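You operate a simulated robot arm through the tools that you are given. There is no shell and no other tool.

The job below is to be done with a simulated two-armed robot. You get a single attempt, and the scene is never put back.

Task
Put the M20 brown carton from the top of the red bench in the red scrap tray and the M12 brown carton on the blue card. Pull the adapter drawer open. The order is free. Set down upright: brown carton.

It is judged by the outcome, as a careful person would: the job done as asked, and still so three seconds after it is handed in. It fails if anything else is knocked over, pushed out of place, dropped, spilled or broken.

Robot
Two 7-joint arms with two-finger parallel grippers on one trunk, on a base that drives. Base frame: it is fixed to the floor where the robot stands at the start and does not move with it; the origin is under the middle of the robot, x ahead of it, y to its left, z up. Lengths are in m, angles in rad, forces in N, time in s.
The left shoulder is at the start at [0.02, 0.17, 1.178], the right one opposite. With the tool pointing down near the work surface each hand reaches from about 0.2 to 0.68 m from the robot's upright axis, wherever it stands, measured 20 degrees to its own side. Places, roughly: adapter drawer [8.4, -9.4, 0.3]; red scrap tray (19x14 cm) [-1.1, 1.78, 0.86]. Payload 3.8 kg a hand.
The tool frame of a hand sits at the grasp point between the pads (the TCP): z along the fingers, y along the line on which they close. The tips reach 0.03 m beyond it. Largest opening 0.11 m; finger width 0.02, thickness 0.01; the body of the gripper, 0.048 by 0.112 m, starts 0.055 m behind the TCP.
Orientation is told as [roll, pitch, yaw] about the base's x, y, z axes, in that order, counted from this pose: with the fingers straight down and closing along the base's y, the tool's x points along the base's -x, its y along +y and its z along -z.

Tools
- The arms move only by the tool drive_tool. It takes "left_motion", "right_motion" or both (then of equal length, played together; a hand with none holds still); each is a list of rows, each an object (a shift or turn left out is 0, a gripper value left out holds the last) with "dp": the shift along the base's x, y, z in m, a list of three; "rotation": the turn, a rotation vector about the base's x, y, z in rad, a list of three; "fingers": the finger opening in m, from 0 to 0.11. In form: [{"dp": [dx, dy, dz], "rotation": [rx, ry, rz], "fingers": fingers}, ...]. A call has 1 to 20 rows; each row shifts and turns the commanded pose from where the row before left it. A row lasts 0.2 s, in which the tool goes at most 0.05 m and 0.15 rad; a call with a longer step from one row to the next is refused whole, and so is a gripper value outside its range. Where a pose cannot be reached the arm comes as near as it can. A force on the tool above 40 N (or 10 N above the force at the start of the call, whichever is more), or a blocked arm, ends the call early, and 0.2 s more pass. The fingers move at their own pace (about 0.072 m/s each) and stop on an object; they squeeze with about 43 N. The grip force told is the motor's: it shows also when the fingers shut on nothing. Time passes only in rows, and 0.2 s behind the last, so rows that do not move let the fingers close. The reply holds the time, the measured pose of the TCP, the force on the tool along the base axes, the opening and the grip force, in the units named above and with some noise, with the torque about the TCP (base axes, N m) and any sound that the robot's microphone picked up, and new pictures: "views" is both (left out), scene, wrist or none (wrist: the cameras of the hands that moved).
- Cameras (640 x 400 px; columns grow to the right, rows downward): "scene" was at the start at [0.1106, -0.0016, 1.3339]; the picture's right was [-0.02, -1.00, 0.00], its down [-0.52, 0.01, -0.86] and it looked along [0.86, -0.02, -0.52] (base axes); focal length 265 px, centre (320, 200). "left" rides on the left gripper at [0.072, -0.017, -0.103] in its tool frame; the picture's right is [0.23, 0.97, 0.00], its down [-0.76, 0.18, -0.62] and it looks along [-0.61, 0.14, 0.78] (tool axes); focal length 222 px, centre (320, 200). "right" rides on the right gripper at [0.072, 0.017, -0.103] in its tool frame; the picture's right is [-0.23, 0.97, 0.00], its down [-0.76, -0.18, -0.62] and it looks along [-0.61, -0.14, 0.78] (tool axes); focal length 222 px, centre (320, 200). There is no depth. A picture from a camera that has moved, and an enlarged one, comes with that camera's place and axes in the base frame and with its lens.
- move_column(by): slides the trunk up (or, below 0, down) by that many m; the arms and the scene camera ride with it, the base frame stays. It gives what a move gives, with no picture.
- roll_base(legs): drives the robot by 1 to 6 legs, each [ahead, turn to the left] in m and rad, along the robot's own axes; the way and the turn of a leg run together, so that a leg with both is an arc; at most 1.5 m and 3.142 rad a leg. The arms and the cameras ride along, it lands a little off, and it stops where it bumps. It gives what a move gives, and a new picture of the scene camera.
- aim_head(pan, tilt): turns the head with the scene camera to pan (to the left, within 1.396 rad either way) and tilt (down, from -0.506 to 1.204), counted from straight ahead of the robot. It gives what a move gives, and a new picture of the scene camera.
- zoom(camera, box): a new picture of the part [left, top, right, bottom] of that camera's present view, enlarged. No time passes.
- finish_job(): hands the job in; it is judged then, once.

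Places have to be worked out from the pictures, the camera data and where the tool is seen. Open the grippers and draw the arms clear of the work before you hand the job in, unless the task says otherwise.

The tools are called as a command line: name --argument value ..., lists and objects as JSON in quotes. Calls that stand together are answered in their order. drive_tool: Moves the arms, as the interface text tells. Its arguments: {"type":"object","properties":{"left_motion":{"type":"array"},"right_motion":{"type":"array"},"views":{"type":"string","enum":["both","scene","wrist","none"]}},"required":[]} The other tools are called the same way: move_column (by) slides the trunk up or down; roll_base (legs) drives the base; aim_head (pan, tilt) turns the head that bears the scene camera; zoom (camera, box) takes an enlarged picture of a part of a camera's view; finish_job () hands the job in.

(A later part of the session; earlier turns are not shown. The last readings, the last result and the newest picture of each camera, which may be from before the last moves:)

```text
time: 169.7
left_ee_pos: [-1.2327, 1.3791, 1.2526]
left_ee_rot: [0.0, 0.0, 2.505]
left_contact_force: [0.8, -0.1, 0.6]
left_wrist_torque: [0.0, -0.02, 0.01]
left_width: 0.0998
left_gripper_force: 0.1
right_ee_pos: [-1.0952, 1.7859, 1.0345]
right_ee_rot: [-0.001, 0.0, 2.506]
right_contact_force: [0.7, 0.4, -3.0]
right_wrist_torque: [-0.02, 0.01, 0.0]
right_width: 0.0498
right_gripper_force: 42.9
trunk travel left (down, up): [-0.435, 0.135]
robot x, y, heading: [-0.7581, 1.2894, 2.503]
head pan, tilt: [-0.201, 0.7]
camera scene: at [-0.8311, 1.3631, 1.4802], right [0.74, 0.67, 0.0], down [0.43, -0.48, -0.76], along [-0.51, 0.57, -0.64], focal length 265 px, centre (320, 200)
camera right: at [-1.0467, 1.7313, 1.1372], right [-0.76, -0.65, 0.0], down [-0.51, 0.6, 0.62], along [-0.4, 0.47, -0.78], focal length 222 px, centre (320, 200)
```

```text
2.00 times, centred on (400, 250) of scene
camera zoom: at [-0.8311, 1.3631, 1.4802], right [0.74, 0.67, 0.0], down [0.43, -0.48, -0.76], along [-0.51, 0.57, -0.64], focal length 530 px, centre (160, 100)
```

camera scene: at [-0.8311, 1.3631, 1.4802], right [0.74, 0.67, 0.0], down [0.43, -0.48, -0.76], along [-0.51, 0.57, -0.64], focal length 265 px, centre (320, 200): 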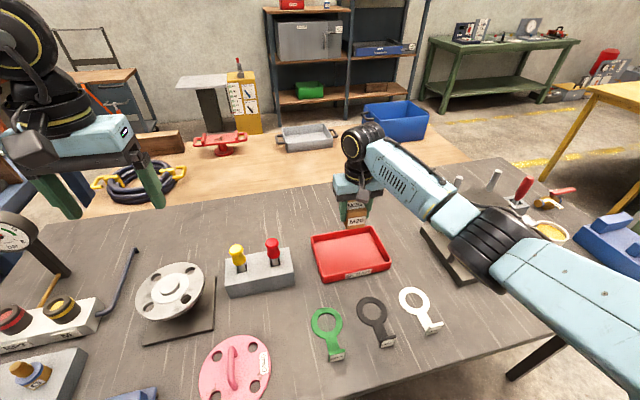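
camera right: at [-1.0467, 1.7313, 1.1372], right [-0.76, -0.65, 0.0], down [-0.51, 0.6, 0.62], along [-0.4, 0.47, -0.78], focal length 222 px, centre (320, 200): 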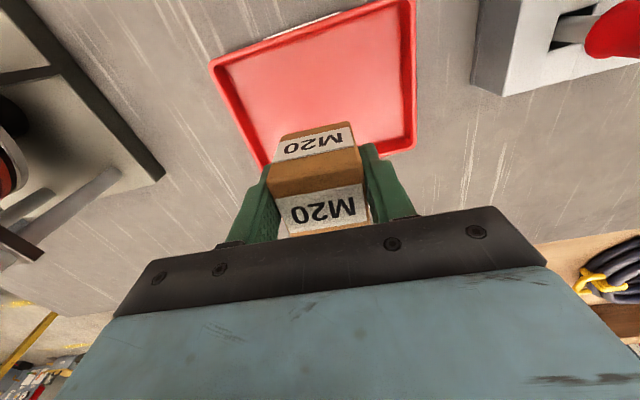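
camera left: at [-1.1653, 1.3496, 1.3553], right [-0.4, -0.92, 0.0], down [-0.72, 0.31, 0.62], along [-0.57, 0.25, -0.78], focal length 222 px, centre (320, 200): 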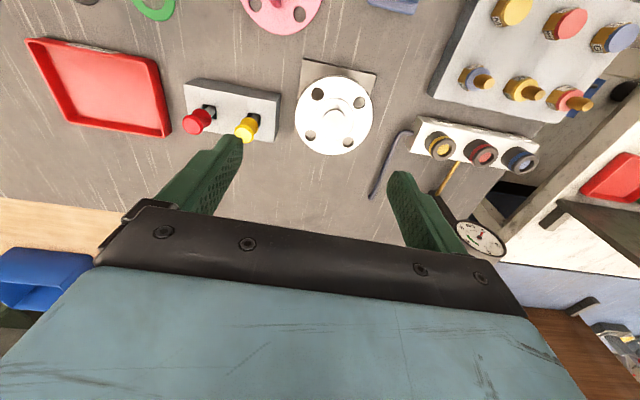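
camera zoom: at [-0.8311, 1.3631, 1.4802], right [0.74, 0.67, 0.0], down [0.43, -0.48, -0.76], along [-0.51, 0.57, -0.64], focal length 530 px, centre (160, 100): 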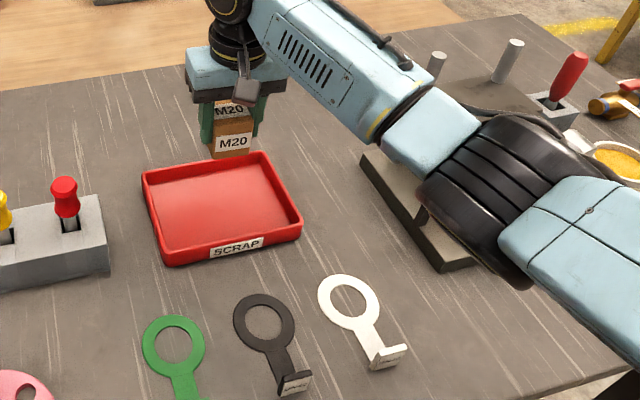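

The descent line matches the tray centre to within about 5 mm. Going lower in small steps while watching the forearm's clearance from the press.

drive_tool --right_motion '[{"dp": [0, 0, -0.03]}, {"dp": [0, 0, -0.03]}, {"dp": [0, 0, 0]}]'

zoom --camera "scene" --box '[280, 150, 600, 350]'

```text
time: 170.5
left_ee_pos: [-1.2341, 1.3786, 1.2512]
left_ee_rot: [0.0, 0.001, 2.505]
left_contact_force: [-0.3, 0.9, -0.3]
left_wrist_torque: [-0.04, 0.0, 0.0]
left_width: 0.0999
left_gripper_force: 0.0
right_ee_pos: [-1.0967, 1.7892, 0.9741]
right_ee_rot: [0.0, 0.0, 2.507]
right_contact_force: [-0.4, -0.5, -3.1]
right_wrist_torque: [-0.03, -0.03, 0.04]
right_width: 0.0495
right_gripper_force: 42.7
trunk travel left (down, up): [-0.435, 0.135]
robot x, y, heading: [-0.7561, 1.2859, 2.501]
head pan, tilt: [-0.201, 0.7]
camera scene: at [-0.8312, 1.3629, 1.4802], right [0.74, 0.67, 0.0], down [0.43, -0.48, -0.76], along [-0.51, 0.57, -0.64], focal length 265 px, centre (320, 200)
camera right: at [-1.0474, 1.7333, 1.078], right [-0.76, -0.65, 0.0], down [-0.51, 0.6, 0.62], along [-0.4, 0.47, -0.78], focal length 222 px, centre (320, 200)
```

scene: 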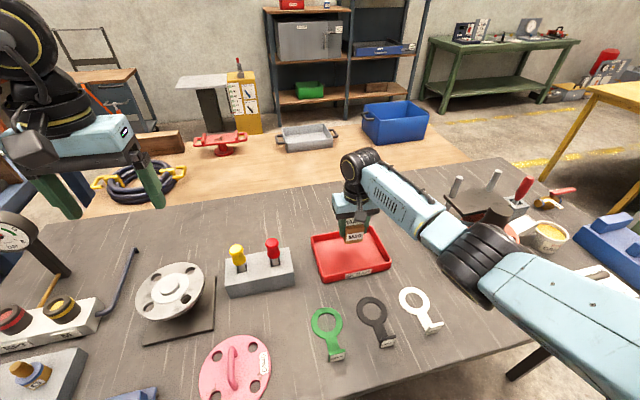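
right: 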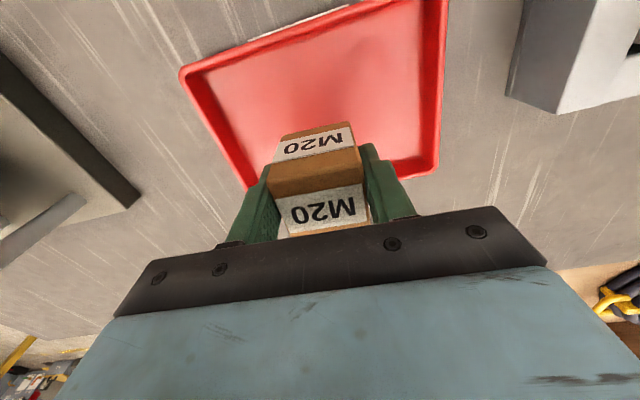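

```text
2.00 times, centred on (440, 250) of scene
camera zoom: at [-0.8312, 1.3629, 1.4802], right [0.74, 0.67, 0.0], down [0.43, -0.48, -0.76], along [-0.51, 0.57, -0.64], focal length 530 px, centre (80, 100)
```

zoom: 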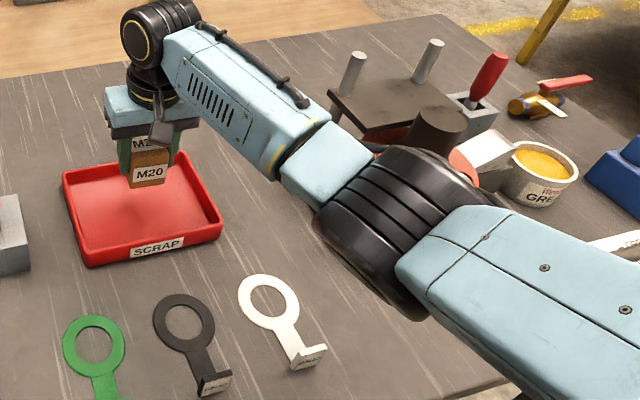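

The elbow swings away from the press, so clearance is growing. Continuing down toward the tray floor.

drive_tool --right_motion '[{"dp": [0, 0, -0.03]}, {"dp": [0, 0, -0.02]}, {"dp": [0, 0, -0.005]}, {"dp": [0, 0, 0]}]'

zoom --camera "scene" --box '[280, 170, 440, 270]'

```text
time: 171.5
left_ee_pos: [-1.2337, 1.3803, 1.2524]
left_ee_rot: [0.0, 0.0, 2.507]
left_contact_force: [-0.5, 0.2, 0.2]
left_wrist_torque: [0.01, -0.01, 0.0]
left_width: 0.1001
left_gripper_force: 0.0
right_ee_pos: [-1.0959, 1.7893, 0.9196]
right_ee_rot: [0.0, 0.002, 2.508]
right_contact_force: [0.3, 0.1, -3.0]
right_wrist_torque: [-0.01, -0.03, -0.01]
right_width: 0.0496
right_gripper_force: 43.3
trunk travel left (down, up): [-0.435, 0.135]
robot x, y, heading: [-0.7597, 1.2868, 2.502]
head pan, tilt: [-0.201, 0.7]
camera scene: at [-0.8313, 1.363, 1.4802], right [0.74, 0.67, 0.0], down [0.43, -0.48, -0.76], along [-0.51, 0.57, -0.64], focal length 265 px, centre (320, 200)
camera right: at [-1.0475, 1.7323, 1.0228], right [-0.76, -0.65, 0.0], down [-0.51, 0.6, 0.62], along [-0.4, 0.47, -0.78], focal length 222 px, centre (320, 200)
```

scene: 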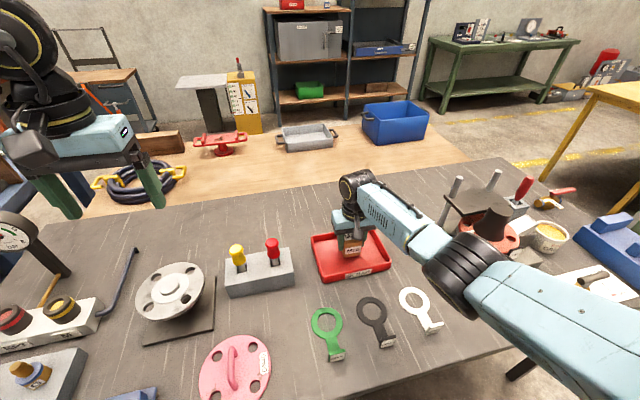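
right: 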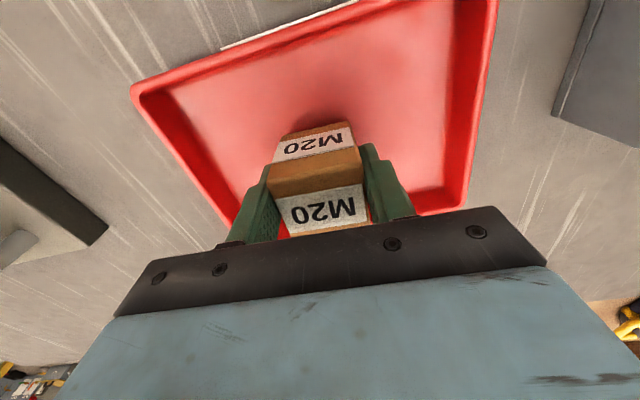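

```text
4.00 times, centred on (360, 220) of scene
camera zoom: at [-0.8313, 1.363, 1.4802], right [0.74, 0.67, 0.0], down [0.43, -0.48, -0.76], along [-0.51, 0.57, -0.64], focal length 1061 px, centre (160, 120)
```

zoom: 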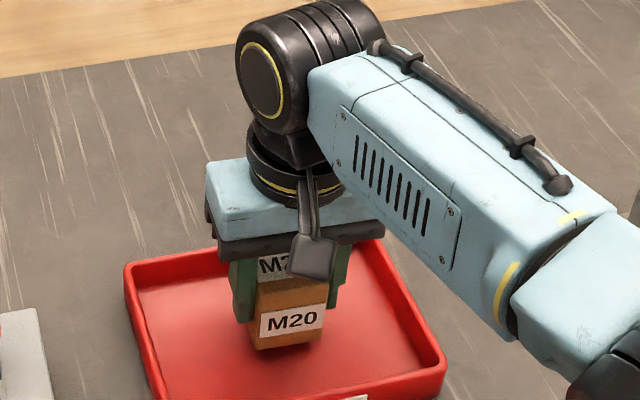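

M20 is still about 1–2 cm above the tray floor. Stepping down in small increments until contact registers.

drive_tool --right_motion '[{"dp": [0, 0, -0.005]}, {"dp": [0, 0, -0.004]}, {"dp": [0, 0, 0]}]' --views "none"

drive_tool --right_motion '[{"dp": [0, 0, -0.003]}, {"dp": [0, 0, 0]}]' --views "none"

```text
time: 172.3
left_ee_pos: [-1.2347, 1.3795, 1.2523]
left_ee_rot: [0.0, 0.001, 2.507]
left_contact_force: [-0.2, -0.2, -0.5]
left_wrist_torque: [-0.01, -0.05, -0.05]
left_width: 0.1001
left_gripper_force: 0.1
right_ee_pos: [-1.095, 1.7875, 0.9081]
right_ee_rot: [-0.001, 0.002, 2.506]
right_contact_force: [-0.3, -0.2, -3.7]
right_wrist_torque: [0.01, -0.05, -0.04]
right_width: 0.0497
right_gripper_force: 43.4
trunk travel left (down, up): [-0.435, 0.135]
robot x, y, heading: [-0.7535, 1.2859, 2.509]
head pan, tilt: [-0.201, 0.7]
```

```text
time: 172.9
left_ee_pos: [-1.2324, 1.38, 1.2519]
left_ee_rot: [0.0, 0.0, 2.506]
left_contact_force: [0.1, -0.2, 0.2]
left_wrist_torque: [-0.05, 0.02, -0.02]
left_width: 0.0999
left_gripper_force: 0.1
right_ee_pos: [-1.0953, 1.7884, 0.9071]
right_ee_rot: [0.001, 0.003, 2.508]
right_contact_force: [-0.5, -0.5, -2.7]
right_wrist_torque: [0.0, 0.03, 0.0]
right_width: 0.0494
right_gripper_force: 43.2
trunk travel left (down, up): [-0.435, 0.135]
robot x, y, heading: [-0.7602, 1.2846, 2.505]
head pan, tilt: [-0.201, 0.7]
```

No contact at z≈0.907 yet; continuing in 3 mm steps.

drive_tool --right_motion '[{"dp": [0, 0, -0.003]}, {"dp": [0, 0, 0]}]' --views "none"

zoom --camera "scene" --box '[280, 190, 440, 290]'

```text
time: 173.5
left_ee_pos: [-1.2337, 1.3785, 1.2508]
left_ee_rot: [0.0, 0.0, 2.506]
left_contact_force: [0.7, -0.3, 0.3]
left_wrist_torque: [-0.01, 0.0, 0.03]
left_width: 0.1
left_gripper_force: 0.1
right_ee_pos: [-1.0952, 1.7874, 0.9057]
right_ee_rot: [0.001, -0.002, 2.505]
right_contact_force: [0.8, 1.1, 5.9]
right_wrist_torque: [0.0, -0.23, 0.05]
right_width: 0.0497
right_gripper_force: 43.0
trunk travel left (down, up): [-0.435, 0.135]
robot x, y, heading: [-0.756, 1.288, 2.502]
head pan, tilt: [-0.201, 0.7]
```

```text
4.00 times, centred on (360, 240) of scene
camera zoom: at [-0.8307, 1.3624, 1.4803], right [0.74, 0.67, 0.0], down [0.43, -0.48, -0.77], along [-0.51, 0.57, -0.64], focal length 1061 px, centre (160, 40)
```

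zoom: 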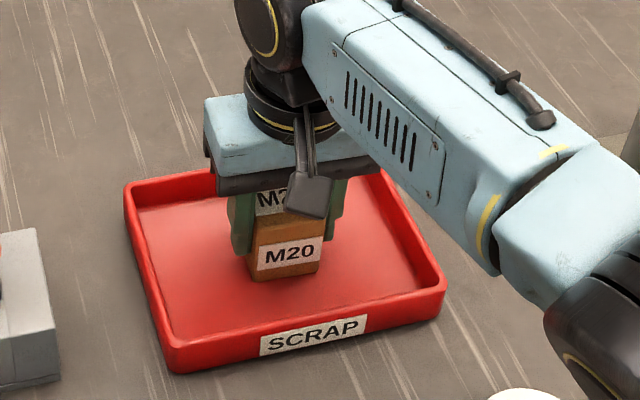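

Contact registered at z≈0.906 with M20 inside the tray. Opening the fingers, then lifting straight up.

drive_tool --right_motion '[{"fingers": 0.09}, {"fingers": 0.09}, {"fingers": 0.09}, {"fingers": 0.09}]' --views "wrist"

drive_tool --right_motion '[{"dp": [0, 0, 0.02]}, {"dp": [0, 0, 0.03]}, {"dp": [0, 0, 0.04]}, {"dp": [0, 0, 0.04]}, {"dp": [0, 0, 0.04]}, {"dp": [0, 0, 0.04]}, {"dp": [0, 0, 0.04]}, {"dp": [0, 0, 0.04]}, {"dp": [0, 0, 0]}]'

zoom --camera "scene" --box '[280, 190, 440, 290]'

```text
time: 174.5
left_ee_pos: [-1.2338, 1.3793, 1.2526]
left_ee_rot: [0.002, 0.0, 2.505]
left_contact_force: [0.6, 0.0, 0.5]
left_wrist_torque: [0.02, -0.01, -0.03]
left_width: 0.1003
left_gripper_force: 0.1
right_ee_pos: [-1.0949, 1.7861, 0.9054]
right_ee_rot: [-0.001, 0.001, 2.507]
right_contact_force: [-0.1, -0.6, -0.1]
right_wrist_torque: [0.0, 0.01, 0.04]
right_width: 0.0899
right_gripper_force: 0.0
trunk travel left (down, up): [-0.435, 0.135]
robot x, y, heading: [-0.7553, 1.2895, 2.505]
head pan, tilt: [-0.201, 0.7]
camera right: at [-1.0471, 1.7311, 1.0081], right [-0.76, -0.65, 0.0], down [-0.51, 0.6, 0.62], along [-0.4, 0.47, -0.78], focal length 222 px, centre (320, 200)
```

right: 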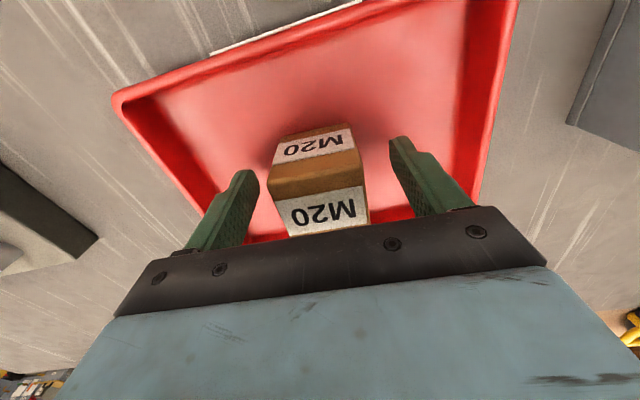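

```text
time: 176.5
left_ee_pos: [-1.234, 1.3795, 1.2526]
left_ee_rot: [0.0, -0.001, 2.506]
left_contact_force: [0.8, 0.0, -0.8]
left_wrist_torque: [0.0, 0.0, 0.0]
left_width: 0.1002
left_gripper_force: 0.0
right_ee_pos: [-1.0963, 1.7871, 1.1943]
right_ee_rot: [-0.001, 0.001, 2.504]
right_contact_force: [0.5, -0.3, -0.4]
right_wrist_torque: [0.0, 0.0, 0.0]
right_width: 0.0898
right_gripper_force: 0.1
trunk travel left (down, up): [-0.435, 0.135]
robot x, y, heading: [-0.7539, 1.2843, 2.511]
head pan, tilt: [-0.201, 0.7]
camera scene: at [-0.8313, 1.3631, 1.4801], right [0.74, 0.67, 0.0], down [0.43, -0.48, -0.76], along [-0.51, 0.57, -0.64], focal length 265 px, centre (320, 200)
camera right: at [-1.0485, 1.7311, 1.2975], right [-0.76, -0.65, 0.0], down [-0.51, 0.6, 0.62], along [-0.4, 0.47, -0.78], focal length 222 px, centre (320, 200)
```

scene: 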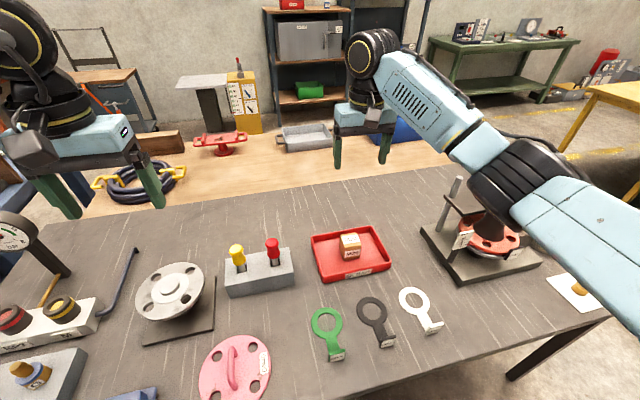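
right: 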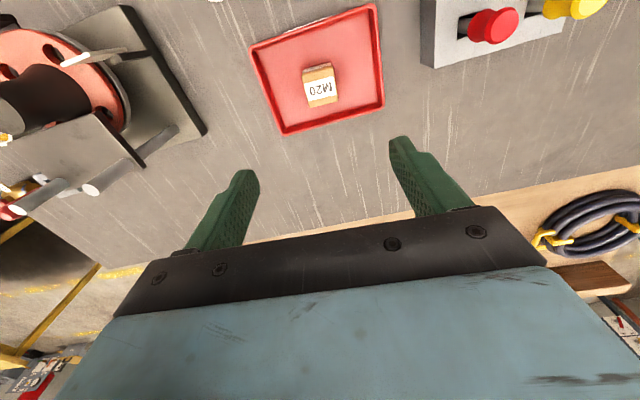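

```text
4.00 times, centred on (360, 240) of scene
camera zoom: at [-0.8313, 1.3631, 1.4801], right [0.74, 0.67, 0.0], down [0.43, -0.48, -0.76], along [-0.51, 0.57, -0.64], focal length 1061 px, centre (160, 40)
```

zoom: 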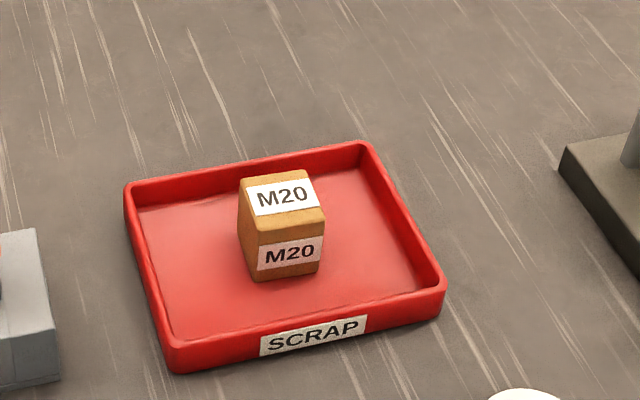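

M20 stands upright in the scrap tray. Now raising the trunk, backing off and heading out toward the drawer.

move_column --by 0.13

roll_base --legs '[[-0.5, 0.0]]'

drive_tool --right_motion '[{"dp": [0.04, -0.02, 0]}, {"dp": [0.04, -0.02, 0]}, {"dp": [0.04, -0.03, 0]}, {"dp": [0.02, -0.02, 0]}]' --left_motion '[{"dp": [0.02, -0.01, 0]}, {"dp": [0.02, -0.02, 0]}, {"dp": [0.02, -0.01, 0]}, {"dp": [0.02, -0.01, 0]}]' --views "none"

roll_base --legs '[[0.0, 1.68]]'

aim_head --pan 0.0 --tilt 0.4

```text
time: 178.0
left_ee_pos: [-1.2327, 1.3786, 1.3815]
left_ee_rot: [0.001, 0.0, 2.506]
left_contact_force: [-0.1, 0.5, 0.3]
left_wrist_torque: [-0.03, 0.01, 0.0]
left_width: 0.0999
left_gripper_force: 0.1
right_ee_pos: [-1.0962, 1.7868, 1.3236]
right_ee_rot: [-0.001, 0.003, 2.507]
right_contact_force: [0.1, -0.4, -0.1]
right_wrist_torque: [-0.01, 0.0, 0.03]
right_width: 0.0902
right_gripper_force: 0.1
trunk travel left (down, up): [-0.565, 0.005]
robot x, y, heading: [-0.7535, 1.2871, 2.504]
head pan, tilt: [-0.201, 0.7]
```

```text
time: 181.0
left_ee_pos: [-0.828, 1.0796, 1.3811]
left_ee_rot: [-0.001, 0.001, 2.503]
left_contact_force: [0.1, -0.5, 0.8]
left_wrist_torque: [0.0, -0.01, 0.0]
left_width: 0.1001
left_gripper_force: 0.1
right_ee_pos: [-0.6901, 1.4874, 1.3229]
right_ee_rot: [0.0, 0.002, 2.503]
right_contact_force: [0.9, -1.2, 0.1]
right_wrist_torque: [-0.02, 0.01, 0.0]
right_width: 0.0899
right_gripper_force: 0.0
trunk travel left (down, up): [-0.565, 0.005]
robot x, y, heading: [-0.3509, 0.9891, 2.504]
head pan, tilt: [-0.201, 0.7]
camera scene: at [-0.4261, 1.0627, 1.6101], right [0.75, 0.67, 0.0], down [0.43, -0.48, -0.76], along [-0.51, 0.57, -0.64], focal length 265 px, centre (320, 200)
```

scene: 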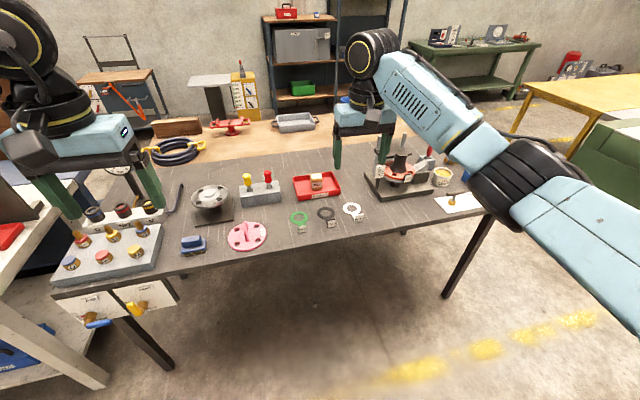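

```text
time: 182.0
left_ee_pos: [-0.7467, 1.0299, 1.3821]
left_ee_rot: [0.001, -0.002, 2.503]
left_contact_force: [-0.2, -0.1, 0.4]
left_wrist_torque: [-0.02, 0.01, 0.01]
left_width: 0.1
left_gripper_force: 0.0
right_ee_pos: [-0.5515, 1.3954, 1.3242]
right_ee_rot: [0.0, 0.001, 2.499]
right_contact_force: [0.5, -0.2, 0.1]
right_wrist_torque: [0.02, 0.02, 0.02]
right_width: 0.09
right_gripper_force: 0.1
trunk travel left (down, up): [-0.565, 0.005]
robot x, y, heading: [-0.3503, 0.9851, 2.504]
head pan, tilt: [-0.201, 0.7]
```

```text
time: 186.4
left_ee_pos: [-0.3602, 0.5877, 1.3816]
left_ee_rot: [0.0, -0.001, -2.121]
left_contact_force: [0.1, 0.4, 0.6]
left_wrist_torque: [0.01, 0.02, 0.03]
left_width: 0.1001
left_gripper_force: 0.0
right_ee_pos: [-0.7413, 0.7481, 1.3243]
right_ee_rot: [0.001, 0.001, -2.119]
right_contact_force: [-0.1, -0.4, 0.3]
right_wrist_torque: [0.0, 0.02, 0.01]
right_width: 0.0901
right_gripper_force: 0.1
trunk travel left (down, up): [-0.565, 0.005]
robot x, y, heading: [-0.3515, 0.9834, -2.119]
head pan, tilt: [-0.201, 0.7]
camera scene: at [-0.4214, 0.9067, 1.6102], right [-0.73, 0.68, 0.0], down [0.44, 0.47, -0.76], along [-0.52, -0.56, -0.64], focal length 265 px, centre (320, 200)
```

scene: 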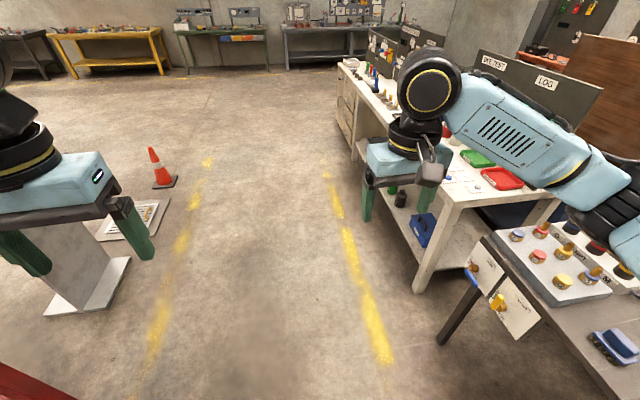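

```text
time: 187.2
left_ee_pos: [-0.3612, 0.5877, 1.382]
left_ee_rot: [0.002, -0.001, -2.12]
left_contact_force: [-0.3, 0.0, 0.3]
left_wrist_torque: [-0.01, 0.0, 0.03]
left_width: 0.0997
left_gripper_force: 0.0
right_ee_pos: [-0.7424, 0.7497, 1.3239]
right_ee_rot: [-0.002, 0.002, -2.116]
right_contact_force: [0.1, -0.7, 0.2]
right_wrist_torque: [-0.01, 0.03, 0.01]
right_width: 0.0902
right_gripper_force: 0.0
trunk travel left (down, up): [-0.565, 0.005]
robot x, y, heading: [-0.3489, 0.9817, -2.123]
head pan, tilt: [0.0, 0.4]
camera scene: at [-0.4121, 0.8899, 1.637], right [-0.85, 0.52, 0.0], down [0.2, 0.33, -0.92], along [-0.48, -0.79, -0.39], focal length 265 px, centre (320, 200)
```

scene: 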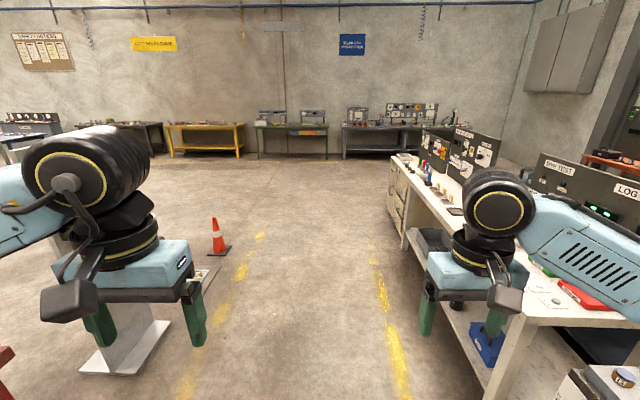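

The corridor is clear back toward the open floor. Retracing to (-1.6, -2.3), then turning to look toward the drawer.

roll_base --legs '[[0.81, 0.0], [0.81, 0.0], [0.0, 0.34], [0.97, 0.0], [0.97, 0.0], [0.0, 1.16]]'

aim_head --pan 0.0 --tilt 0.25

```text
time: 208.7
left_ee_pos: [-1.1958, -2.3183, 1.3806]
left_ee_rot: [0.0, -0.001, -0.635]
left_contact_force: [0.0, 0.3, -0.6]
left_wrist_torque: [0.01, -0.02, 0.02]
left_width: 0.0998
left_gripper_force: 0.1
right_ee_pos: [-1.3883, -2.6835, 1.3243]
right_ee_rot: [-0.002, 0.002, -0.632]
right_contact_force: [-0.5, 0.6, -0.2]
right_wrist_torque: [0.01, 0.0, 0.01]
right_width: 0.0901
right_gripper_force: 0.0
trunk travel left (down, up): [-0.565, 0.005]
robot x, y, heading: [-1.5918, -2.2773, -0.632]
head pan, tilt: [0.0, 0.4]
camera scene: at [-1.5002, -2.3424, 1.637], right [-0.59, -0.81, 0.0], down [-0.31, 0.23, -0.92], along [0.74, -0.55, -0.39], focal length 265 px, centre (320, 200)
```

scene: 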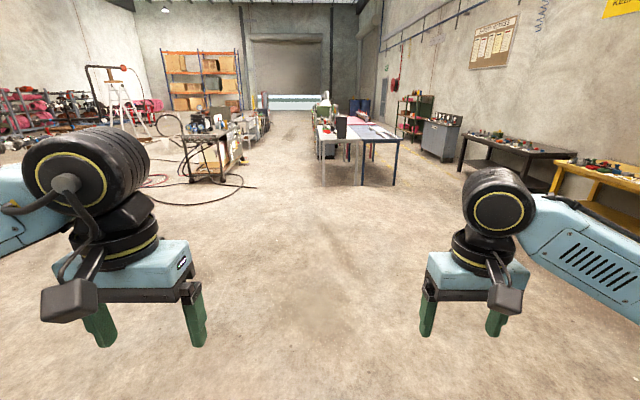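

```text
time: 209.4
left_ee_pos: [-1.1951, -2.3172, 1.3816]
left_ee_rot: [0.001, 0.0, -0.634]
left_contact_force: [0.7, 0.9, -0.9]
left_wrist_torque: [-0.03, 0.02, 0.0]
left_width: 0.1002
left_gripper_force: 0.1
right_ee_pos: [-1.3882, -2.6839, 1.3252]
right_ee_rot: [-0.001, 0.002, -0.63]
right_contact_force: [0.0, 1.0, 0.1]
right_wrist_torque: [-0.01, -0.02, 0.01]
right_width: 0.0902
right_gripper_force: 0.1
trunk travel left (down, up): [-0.565, 0.005]
robot x, y, heading: [-1.5916, -2.2764, -0.637]
head pan, tilt: [0.0, 0.25]
camera scene: at [-1.4996, -2.343, 1.651], right [-0.59, -0.81, 0.0], down [-0.2, 0.15, -0.97], along [0.78, -0.57, -0.25], focal length 265 px, centre (320, 200)
```

scene: 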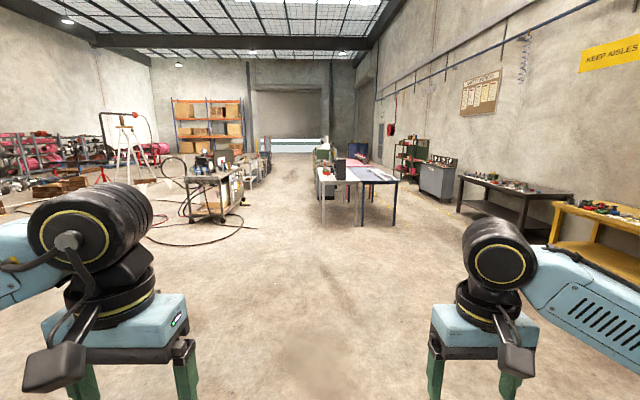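

The drawer should appear near pixel (315, 163), by the cabinets behind the white table along the aisle. Zooming there.

zoom --camera "scene" --box '[220, 120, 420, 245]'

zoom --camera "scene" --box '[270, 130, 350, 180]'

```text
3.20 times, centred on (320, 182) of scene
camera zoom: at [-1.4996, -2.343, 1.651], right [-0.59, -0.81, 0.0], down [-0.2, 0.15, -0.97], along [0.78, -0.57, -0.25], focal length 849 px, centre (320, 256)
```

zoom: 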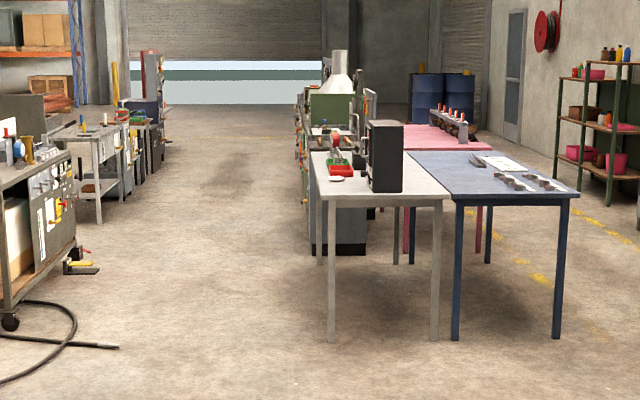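

```text
8.00 times, centred on (310, 155) of scene
camera zoom: at [-1.4996, -2.343, 1.651], right [-0.59, -0.81, 0.0], down [-0.2, 0.15, -0.97], along [0.78, -0.57, -0.25], focal length 2122 px, centre (400, 560)
```

zoom: 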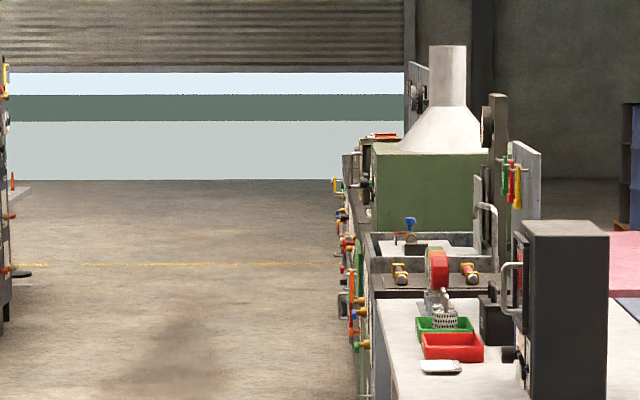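

Cabinets line the right side of an aisle that runs parallel to the bench normal, and the drawer faces into that aisle. I'll drive down the aisle's middle in stages.

roll_base --legs '[[0.0, 0.17], [1.5, 0.0], [1.5, 0.0], [0.0, -0.12]]'

```text
time: 225.2
left_ee_pos: [1.4864, -3.6967, 1.3812]
left_ee_rot: [0.001, 0.0, -0.598]
left_contact_force: [0.0, -0.4, 0.6]
left_wrist_torque: [0.05, 0.03, 0.0]
left_width: 0.0998
left_gripper_force: 0.1
right_ee_pos: [1.308, -4.0701, 1.3253]
right_ee_rot: [-0.001, 0.002, -0.595]
right_contact_force: [-0.6, 0.1, -0.8]
right_wrist_torque: [-0.01, -0.01, 0.0]
right_width: 0.0899
right_gripper_force: 0.0
trunk travel left (down, up): [-0.565, 0.005]
robot x, y, heading: [1.0927, -3.6688, -0.595]
head pan, tilt: [0.0, 0.25]
camera scene: at [1.1838, -3.7337, 1.651], right [-0.56, -0.83, 0.0], down [-0.2, 0.14, -0.97], along [0.8, -0.54, -0.25], focal length 265 px, centre (320, 200)
```

scene: 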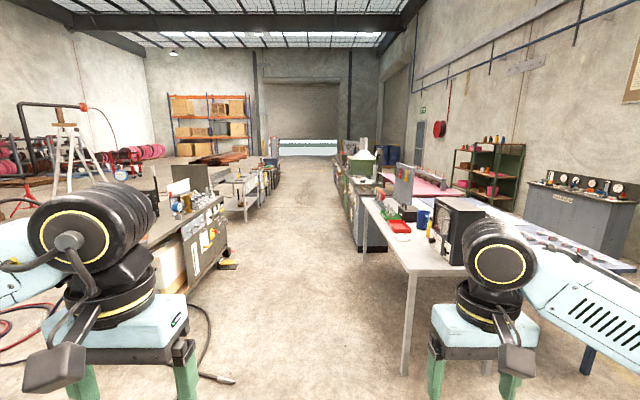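

The aisle is centred ahead, with the cable end ~0.6 m to my left and a table leg ~0.6 m to my right. Continuing straight.

roll_base --legs '[[1.5, 0.0], [1.4, 0.0]]'

```text
time: 239.1
left_ee_pos: [3.8575, -5.3048, 1.3819]
left_ee_rot: [-0.001, 0.001, -0.577]
left_contact_force: [0.0, 0.0, 0.2]
left_wrist_torque: [0.0, -0.04, -0.04]
left_width: 0.1
left_gripper_force: 0.0
right_ee_pos: [3.6832, -5.6814, 1.3245]
right_ee_rot: [0.0, 0.002, -0.579]
right_contact_force: [-0.4, 0.9, -0.1]
right_wrist_torque: [0.0, -0.01, 0.0]
right_width: 0.0897
right_gripper_force: 0.0
trunk travel left (down, up): [-0.565, 0.005]
robot x, y, heading: [3.461, -5.2858, -0.581]
head pan, tilt: [0.0, 0.25]
camera scene: at [3.5545, -5.3475, 1.651], right [-0.55, -0.84, 0.0], down [-0.21, 0.14, -0.97], along [0.81, -0.53, -0.25], focal length 265 px, centre (320, 200)
```

scene: 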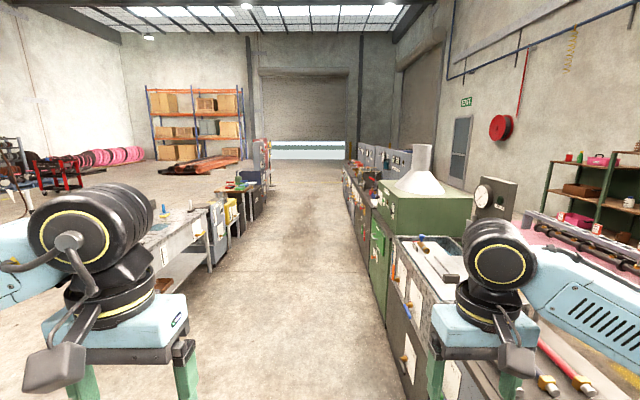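

I'm a bit closer to the right cabinets (~0.6 m) than to the left tables (~1.3 m). I'll drift left slightly while continuing.

roll_base --legs '[[0.0, 0.1], [1.5, 0.0], [1.4, 0.0], [0.0, -0.1]]'

aim_head --pan -0.4 --tilt 0.4

```text
time: 254.0
left_ee_pos: [6.4291, -6.5912, 1.381]
left_ee_rot: [0.0, 0.001, -0.583]
left_contact_force: [0.1, 0.5, 0.0]
left_wrist_torque: [0.01, -0.02, 0.02]
left_width: 0.0999
left_gripper_force: 0.0
right_ee_pos: [6.2554, -6.9662, 1.3245]
right_ee_rot: [0.002, 0.002, -0.581]
right_contact_force: [0.4, -0.3, -0.2]
right_wrist_torque: [0.06, -0.01, -0.04]
right_width: 0.0896
right_gripper_force: 0.0
trunk travel left (down, up): [-0.565, 0.005]
robot x, y, heading: [6.0346, -6.5709, -0.585]
head pan, tilt: [0.0, 0.25]
camera scene: at [6.1273, -6.6315, 1.651], right [-0.55, -0.83, 0.0], down [-0.21, 0.14, -0.97], along [0.81, -0.53, -0.25], focal length 265 px, centre (320, 200)
```

scene: 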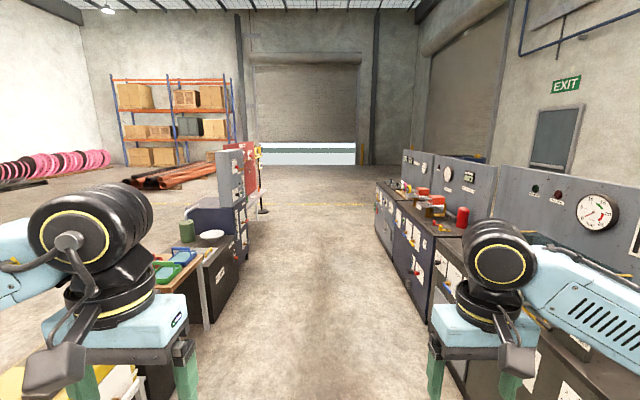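

```text
time: 254.9
left_ee_pos: [6.4304, -6.5909, 1.3821]
left_ee_rot: [0.0, -0.001, -0.584]
left_contact_force: [0.6, 0.3, -0.4]
left_wrist_torque: [-0.02, -0.02, -0.02]
left_width: 0.0999
left_gripper_force: 0.1
right_ee_pos: [6.256, -6.9653, 1.3236]
right_ee_rot: [0.0, 0.0, -0.582]
right_contact_force: [-0.8, 0.2, -0.1]
right_wrist_torque: [0.0, 0.01, 0.02]
right_width: 0.0898
right_gripper_force: 0.1
trunk travel left (down, up): [-0.565, 0.005]
robot x, y, heading: [6.0351, -6.5668, -0.584]
head pan, tilt: [-0.4, 0.4]
camera scene: at [6.1009, -6.6566, 1.6371], right [-0.83, -0.56, 0.0], down [-0.22, 0.32, -0.92], along [0.51, -0.77, -0.39], focal length 265 px, centre (320, 200)
```

scene: 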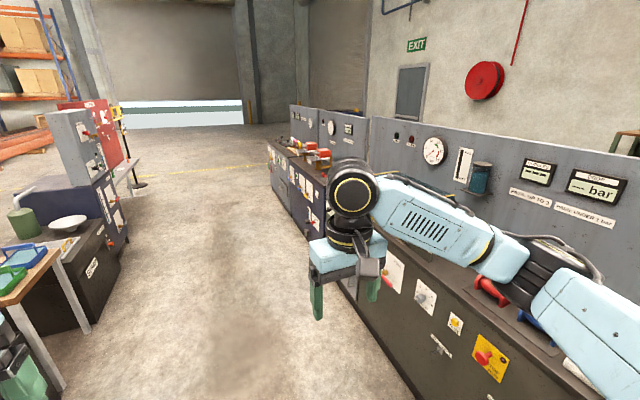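

The drawer should be about 3.5 m ahead and 1.06 m to the right. Driving 2.7 m further and looking right.

roll_base --legs '[[1.4, 0.0], [1.3, 0.0]]'

aim_head --pan -0.9 --tilt 0.7

```text
time: 268.1
left_ee_pos: [8.7106, -8.0756, 1.3823]
left_ee_rot: [0.0, -0.001, -0.581]
left_contact_force: [0.0, -0.1, 1.0]
left_wrist_torque: [0.04, 0.0, -0.01]
left_width: 0.1001
left_gripper_force: 0.0
right_ee_pos: [8.5366, -8.4516, 1.3243]
right_ee_rot: [-0.001, 0.002, -0.58]
right_contact_force: [0.7, -0.2, 0.1]
right_wrist_torque: [-0.02, 0.01, -0.02]
right_width: 0.0902
right_gripper_force: 0.1
trunk travel left (down, up): [-0.565, 0.005]
robot x, y, heading: [8.3155, -8.0536, -0.577]
head pan, tilt: [-0.4, 0.4]
camera scene: at [8.3819, -8.1432, 1.637], right [-0.83, -0.56, 0.0], down [-0.22, 0.32, -0.92], along [0.51, -0.77, -0.39], focal length 265 px, centre (320, 200)
```

scene: 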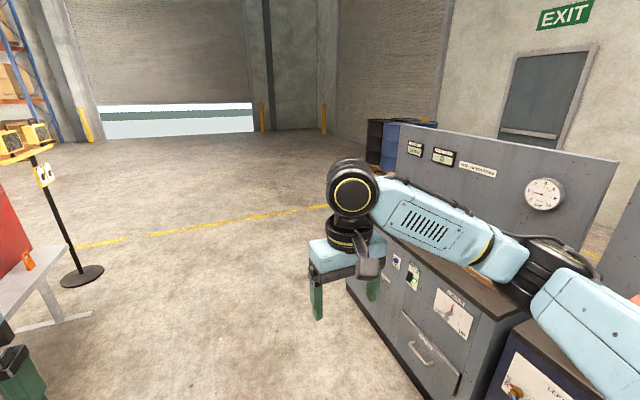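

```text
time: 269.0
left_ee_pos: [8.7109, -8.077, 1.3824]
left_ee_rot: [0.0, 0.0, -0.581]
left_contact_force: [0.3, 0.0, 0.4]
left_wrist_torque: [-0.01, -0.01, -0.01]
left_width: 0.1002
left_gripper_force: 0.1
right_ee_pos: [8.537, -8.4513, 1.3245]
right_ee_rot: [-0.001, 0.002, -0.58]
right_contact_force: [-0.4, -0.1, 0.9]
right_wrist_torque: [0.0, -0.01, 0.03]
right_width: 0.0899
right_gripper_force: 0.1
trunk travel left (down, up): [-0.565, 0.005]
robot x, y, heading: [8.3105, -8.0498, -0.581]
head pan, tilt: [-0.901, 0.7]
camera scene: at [8.338, -8.1508, 1.6102], right [-1.0, -0.09, 0.0], down [-0.06, 0.64, -0.77], along [0.07, -0.76, -0.64], focal length 265 px, centre (320, 200)
```

scene: 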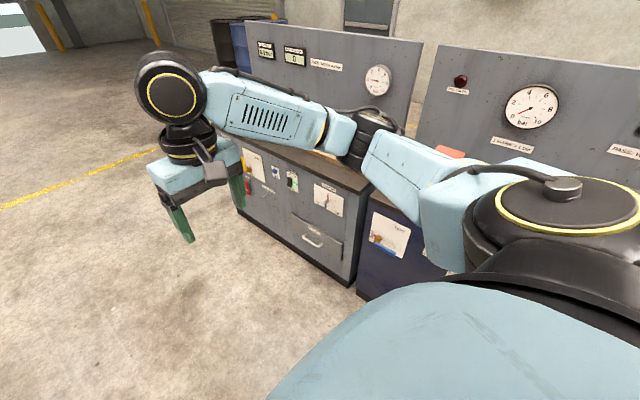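

A grey cabinet drawer with a bar handle is right where it should be. Zooming in on it.

zoom --camera "scene" --box '[220, 150, 380, 250]'

zoom --camera "scene" --box '[270, 190, 366, 290]'

```text
4.00 times, centred on (300, 200) of scene
camera zoom: at [8.338, -8.1508, 1.6102], right [-1.0, -0.09, 0.0], down [-0.06, 0.64, -0.77], along [0.07, -0.76, -0.64], focal length 1061 px, centre (400, 200)
```

zoom: 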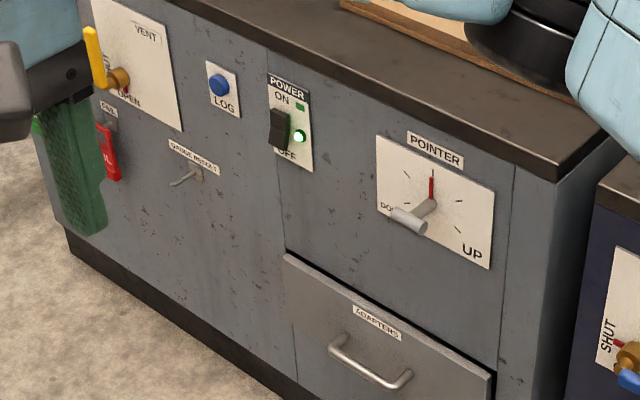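

```text
4.00 times, centred on (318, 240) of scene
camera zoom: at [8.338, -8.1508, 1.6102], right [-1.0, -0.09, 0.0], down [-0.06, 0.64, -0.77], along [0.07, -0.76, -0.64], focal length 1061 px, centre (328, 40)
```

zoom: 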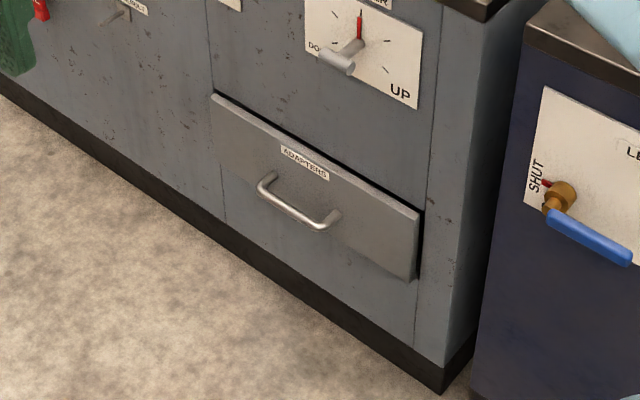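

This drawer is labelled ADAPTERS, with a horizontal bar handle at about (8.48, -9.25, 0.33), and the cabinet front faces the aisle. I'll drive past it a little and turn to face it so the right hand lines up.

roll_base --legs '[[1.04, 0.0], [0.0, -1.578]]'

aim_head --pan 0.0 --tilt 0.8

```text
time: 278.2
left_ee_pos: [9.1262, -9.0279, 1.3805]
left_ee_rot: [0.001, -0.002, -2.197]
left_contact_force: [0.4, -0.7, -0.5]
left_wrist_torque: [0.0, -0.04, 0.02]
left_width: 0.0999
left_gripper_force: 0.1
right_ee_pos: [8.7585, -8.8371, 1.324]
right_ee_rot: [0.0, 0.0, -2.197]
right_contact_force: [-0.8, -0.1, -0.4]
right_wrist_torque: [0.02, -0.01, 0.03]
right_width: 0.0901
right_gripper_force: 0.0
trunk travel left (down, up): [-0.565, 0.005]
robot x, y, heading: [9.1673, -8.6329, -2.197]
head pan, tilt: [-0.901, 0.7]
camera scene: at [9.0679, -8.6513, 1.6102], right [-0.04, 1.0, 0.0], down [0.64, 0.03, -0.76], along [-0.76, -0.03, -0.64], focal length 265 px, centre (320, 200)
```

scene: 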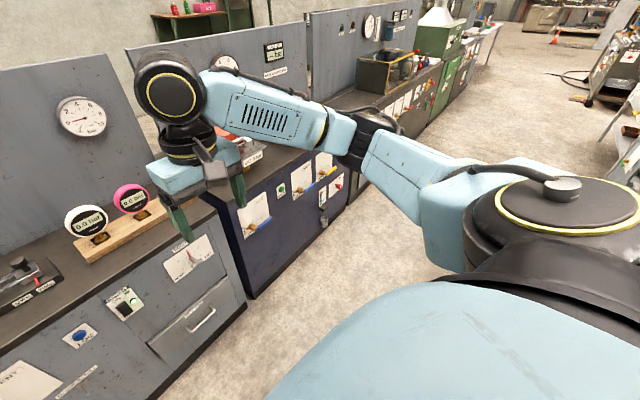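

```text
time: 279.4
left_ee_pos: [9.1266, -9.0271, 1.3821]
left_ee_rot: [0.0, 0.0, -2.197]
left_contact_force: [-0.5, -0.2, -0.5]
left_wrist_torque: [0.01, -0.01, 0.0]
left_width: 0.0999
left_gripper_force: 0.1
right_ee_pos: [8.7586, -8.8379, 1.3244]
right_ee_rot: [0.0, 0.0, -2.197]
right_contact_force: [-0.3, 0.6, -1.1]
right_wrist_torque: [0.01, 0.0, -0.01]
right_width: 0.0901
right_gripper_force: 0.1
trunk travel left (down, up): [-0.565, 0.005]
robot x, y, heading: [9.1656, -8.6306, -2.198]
head pan, tilt: [0.0, 0.799]
camera scene: at [9.1055, -8.7129, 1.6019], right [-0.81, 0.59, 0.0], down [0.42, 0.58, -0.7], along [-0.41, -0.56, -0.72], focal length 265 px, centre (320, 200)
```

scene: 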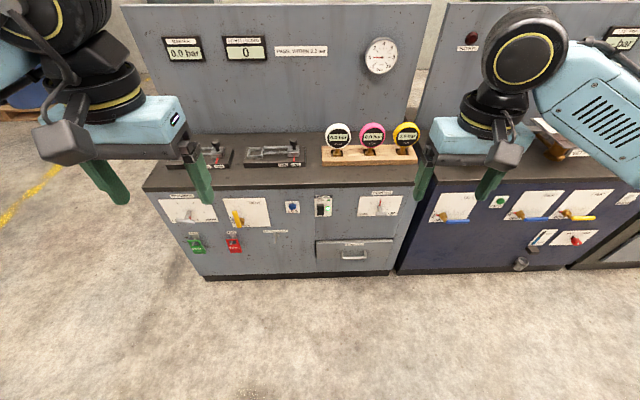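

The robot faces the cabinet, with the handle ~0.9 m ahead and ~0.185 m to the right. I'll square up, lower the trunk fully and look down.

roll_base --legs '[[0.0, 0.035]]'

move_column --by -0.56

aim_head --pan -0.2 --tilt 0.65

zoom --camera "scene" --box '[200, 100, 440, 250]'

aim_head --pan -0.3 --tilt 1.2

```text
time: 280.2
left_ee_pos: [9.1411, -9.0289, 1.3816]
left_ee_rot: [0.0, 0.001, -2.163]
left_contact_force: [-0.4, 0.3, 0.2]
left_wrist_torque: [0.0, 0.0, 0.0]
left_width: 0.1001
left_gripper_force: 0.1
right_ee_pos: [8.7665, -8.8511, 1.3245]
right_ee_rot: [0.001, 0.002, -2.161]
right_contact_force: [0.6, -0.8, -0.2]
right_wrist_torque: [-0.01, 0.01, 0.02]
right_width: 0.0899
right_gripper_force: 0.0
trunk travel left (down, up): [-0.565, 0.005]
robot x, y, heading: [9.1655, -8.6285, -2.161]
head pan, tilt: [0.0, 0.799]
camera scene: at [9.1079, -8.7146, 1.6019], right [-0.83, 0.56, 0.0], down [0.4, 0.6, -0.7], along [-0.39, -0.58, -0.72], focal length 265 px, centre (320, 200)
```

scene: 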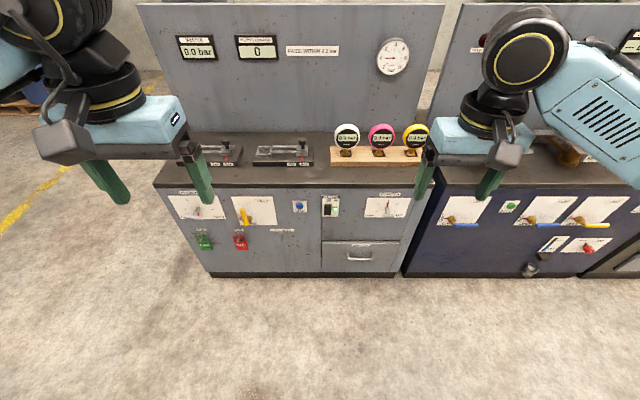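

```text
refused: -0.56 is not a number from -0.4 to 0.4
```

```text
time: 280.9
left_ee_pos: [9.1399, -9.0285, 1.3827]
left_ee_rot: [0.0, 0.0, -2.162]
left_contact_force: [0.1, 0.2, -0.5]
left_wrist_torque: [0.01, -0.01, 0.01]
left_width: 0.0999
left_gripper_force: 0.1
right_ee_pos: [8.7669, -8.8517, 1.3245]
right_ee_rot: [-0.001, 0.002, -2.16]
right_contact_force: [-0.1, -0.4, -0.7]
right_wrist_torque: [0.0, 0.02, 0.03]
right_width: 0.0901
right_gripper_force: 0.0
trunk travel left (down, up): [-0.565, 0.005]
robot x, y, heading: [9.1629, -8.631, -2.158]
head pan, tilt: [-0.201, 0.649]
camera scene: at [9.0919, -8.7092, 1.6145], right [-0.7, 0.71, 0.0], down [0.43, 0.43, -0.8], along [-0.57, -0.56, -0.6], focal length 265 px, centre (320, 200)
```

scene: 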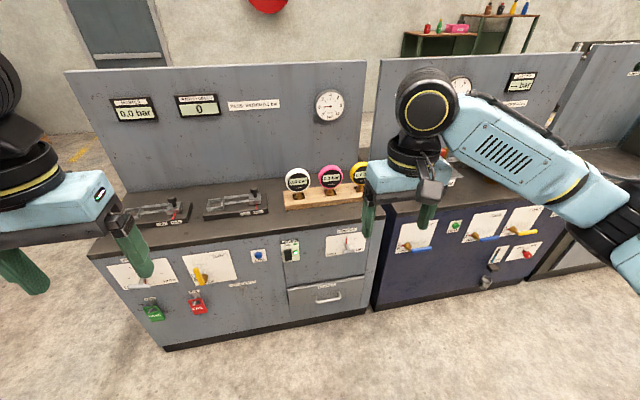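

```text
2.67 times, centred on (320, 175) of scene
camera zoom: at [9.0919, -8.7092, 1.6145], right [-0.7, 0.71, 0.0], down [0.43, 0.43, -0.8], along [-0.57, -0.56, -0.6], focal length 707 px, centre (320, 267)
```

zoom: 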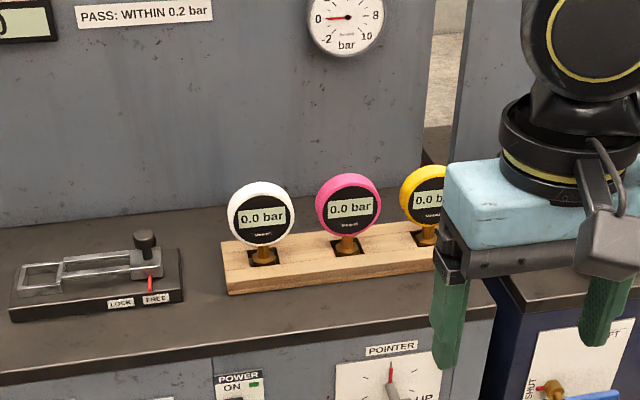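

```text
time: 281.9
left_ee_pos: [9.1408, -9.0285, 1.3816]
left_ee_rot: [0.001, -0.001, -2.161]
left_contact_force: [0.4, 0.5, 0.2]
left_wrist_torque: [0.02, -0.02, 0.04]
left_width: 0.0999
left_gripper_force: 0.0
right_ee_pos: [8.7669, -8.8522, 1.3261]
right_ee_rot: [0.002, 0.002, -2.161]
right_contact_force: [0.7, 0.2, -0.6]
right_wrist_torque: [0.03, -0.01, 0.0]
right_width: 0.09
right_gripper_force: 0.1
trunk travel left (down, up): [-0.565, 0.005]
robot x, y, heading: [9.1618, -8.6282, -2.163]
head pan, tilt: [-0.3, 1.201]
camera scene: at [9.1099, -8.6832, 1.5742], right [-0.63, 0.78, 0.0], down [0.72, 0.59, -0.36], along [-0.28, -0.23, -0.93], focal length 265 px, centre (320, 200)
```

scene: 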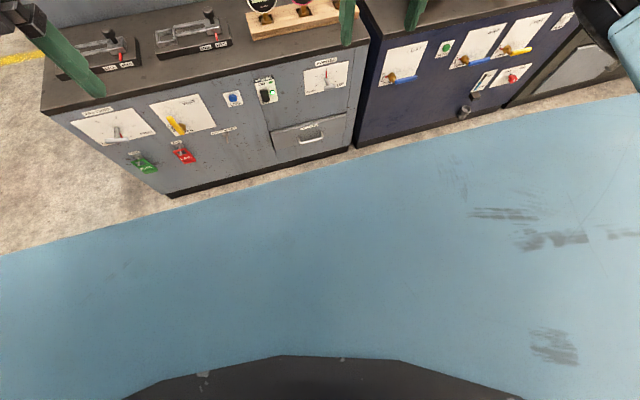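

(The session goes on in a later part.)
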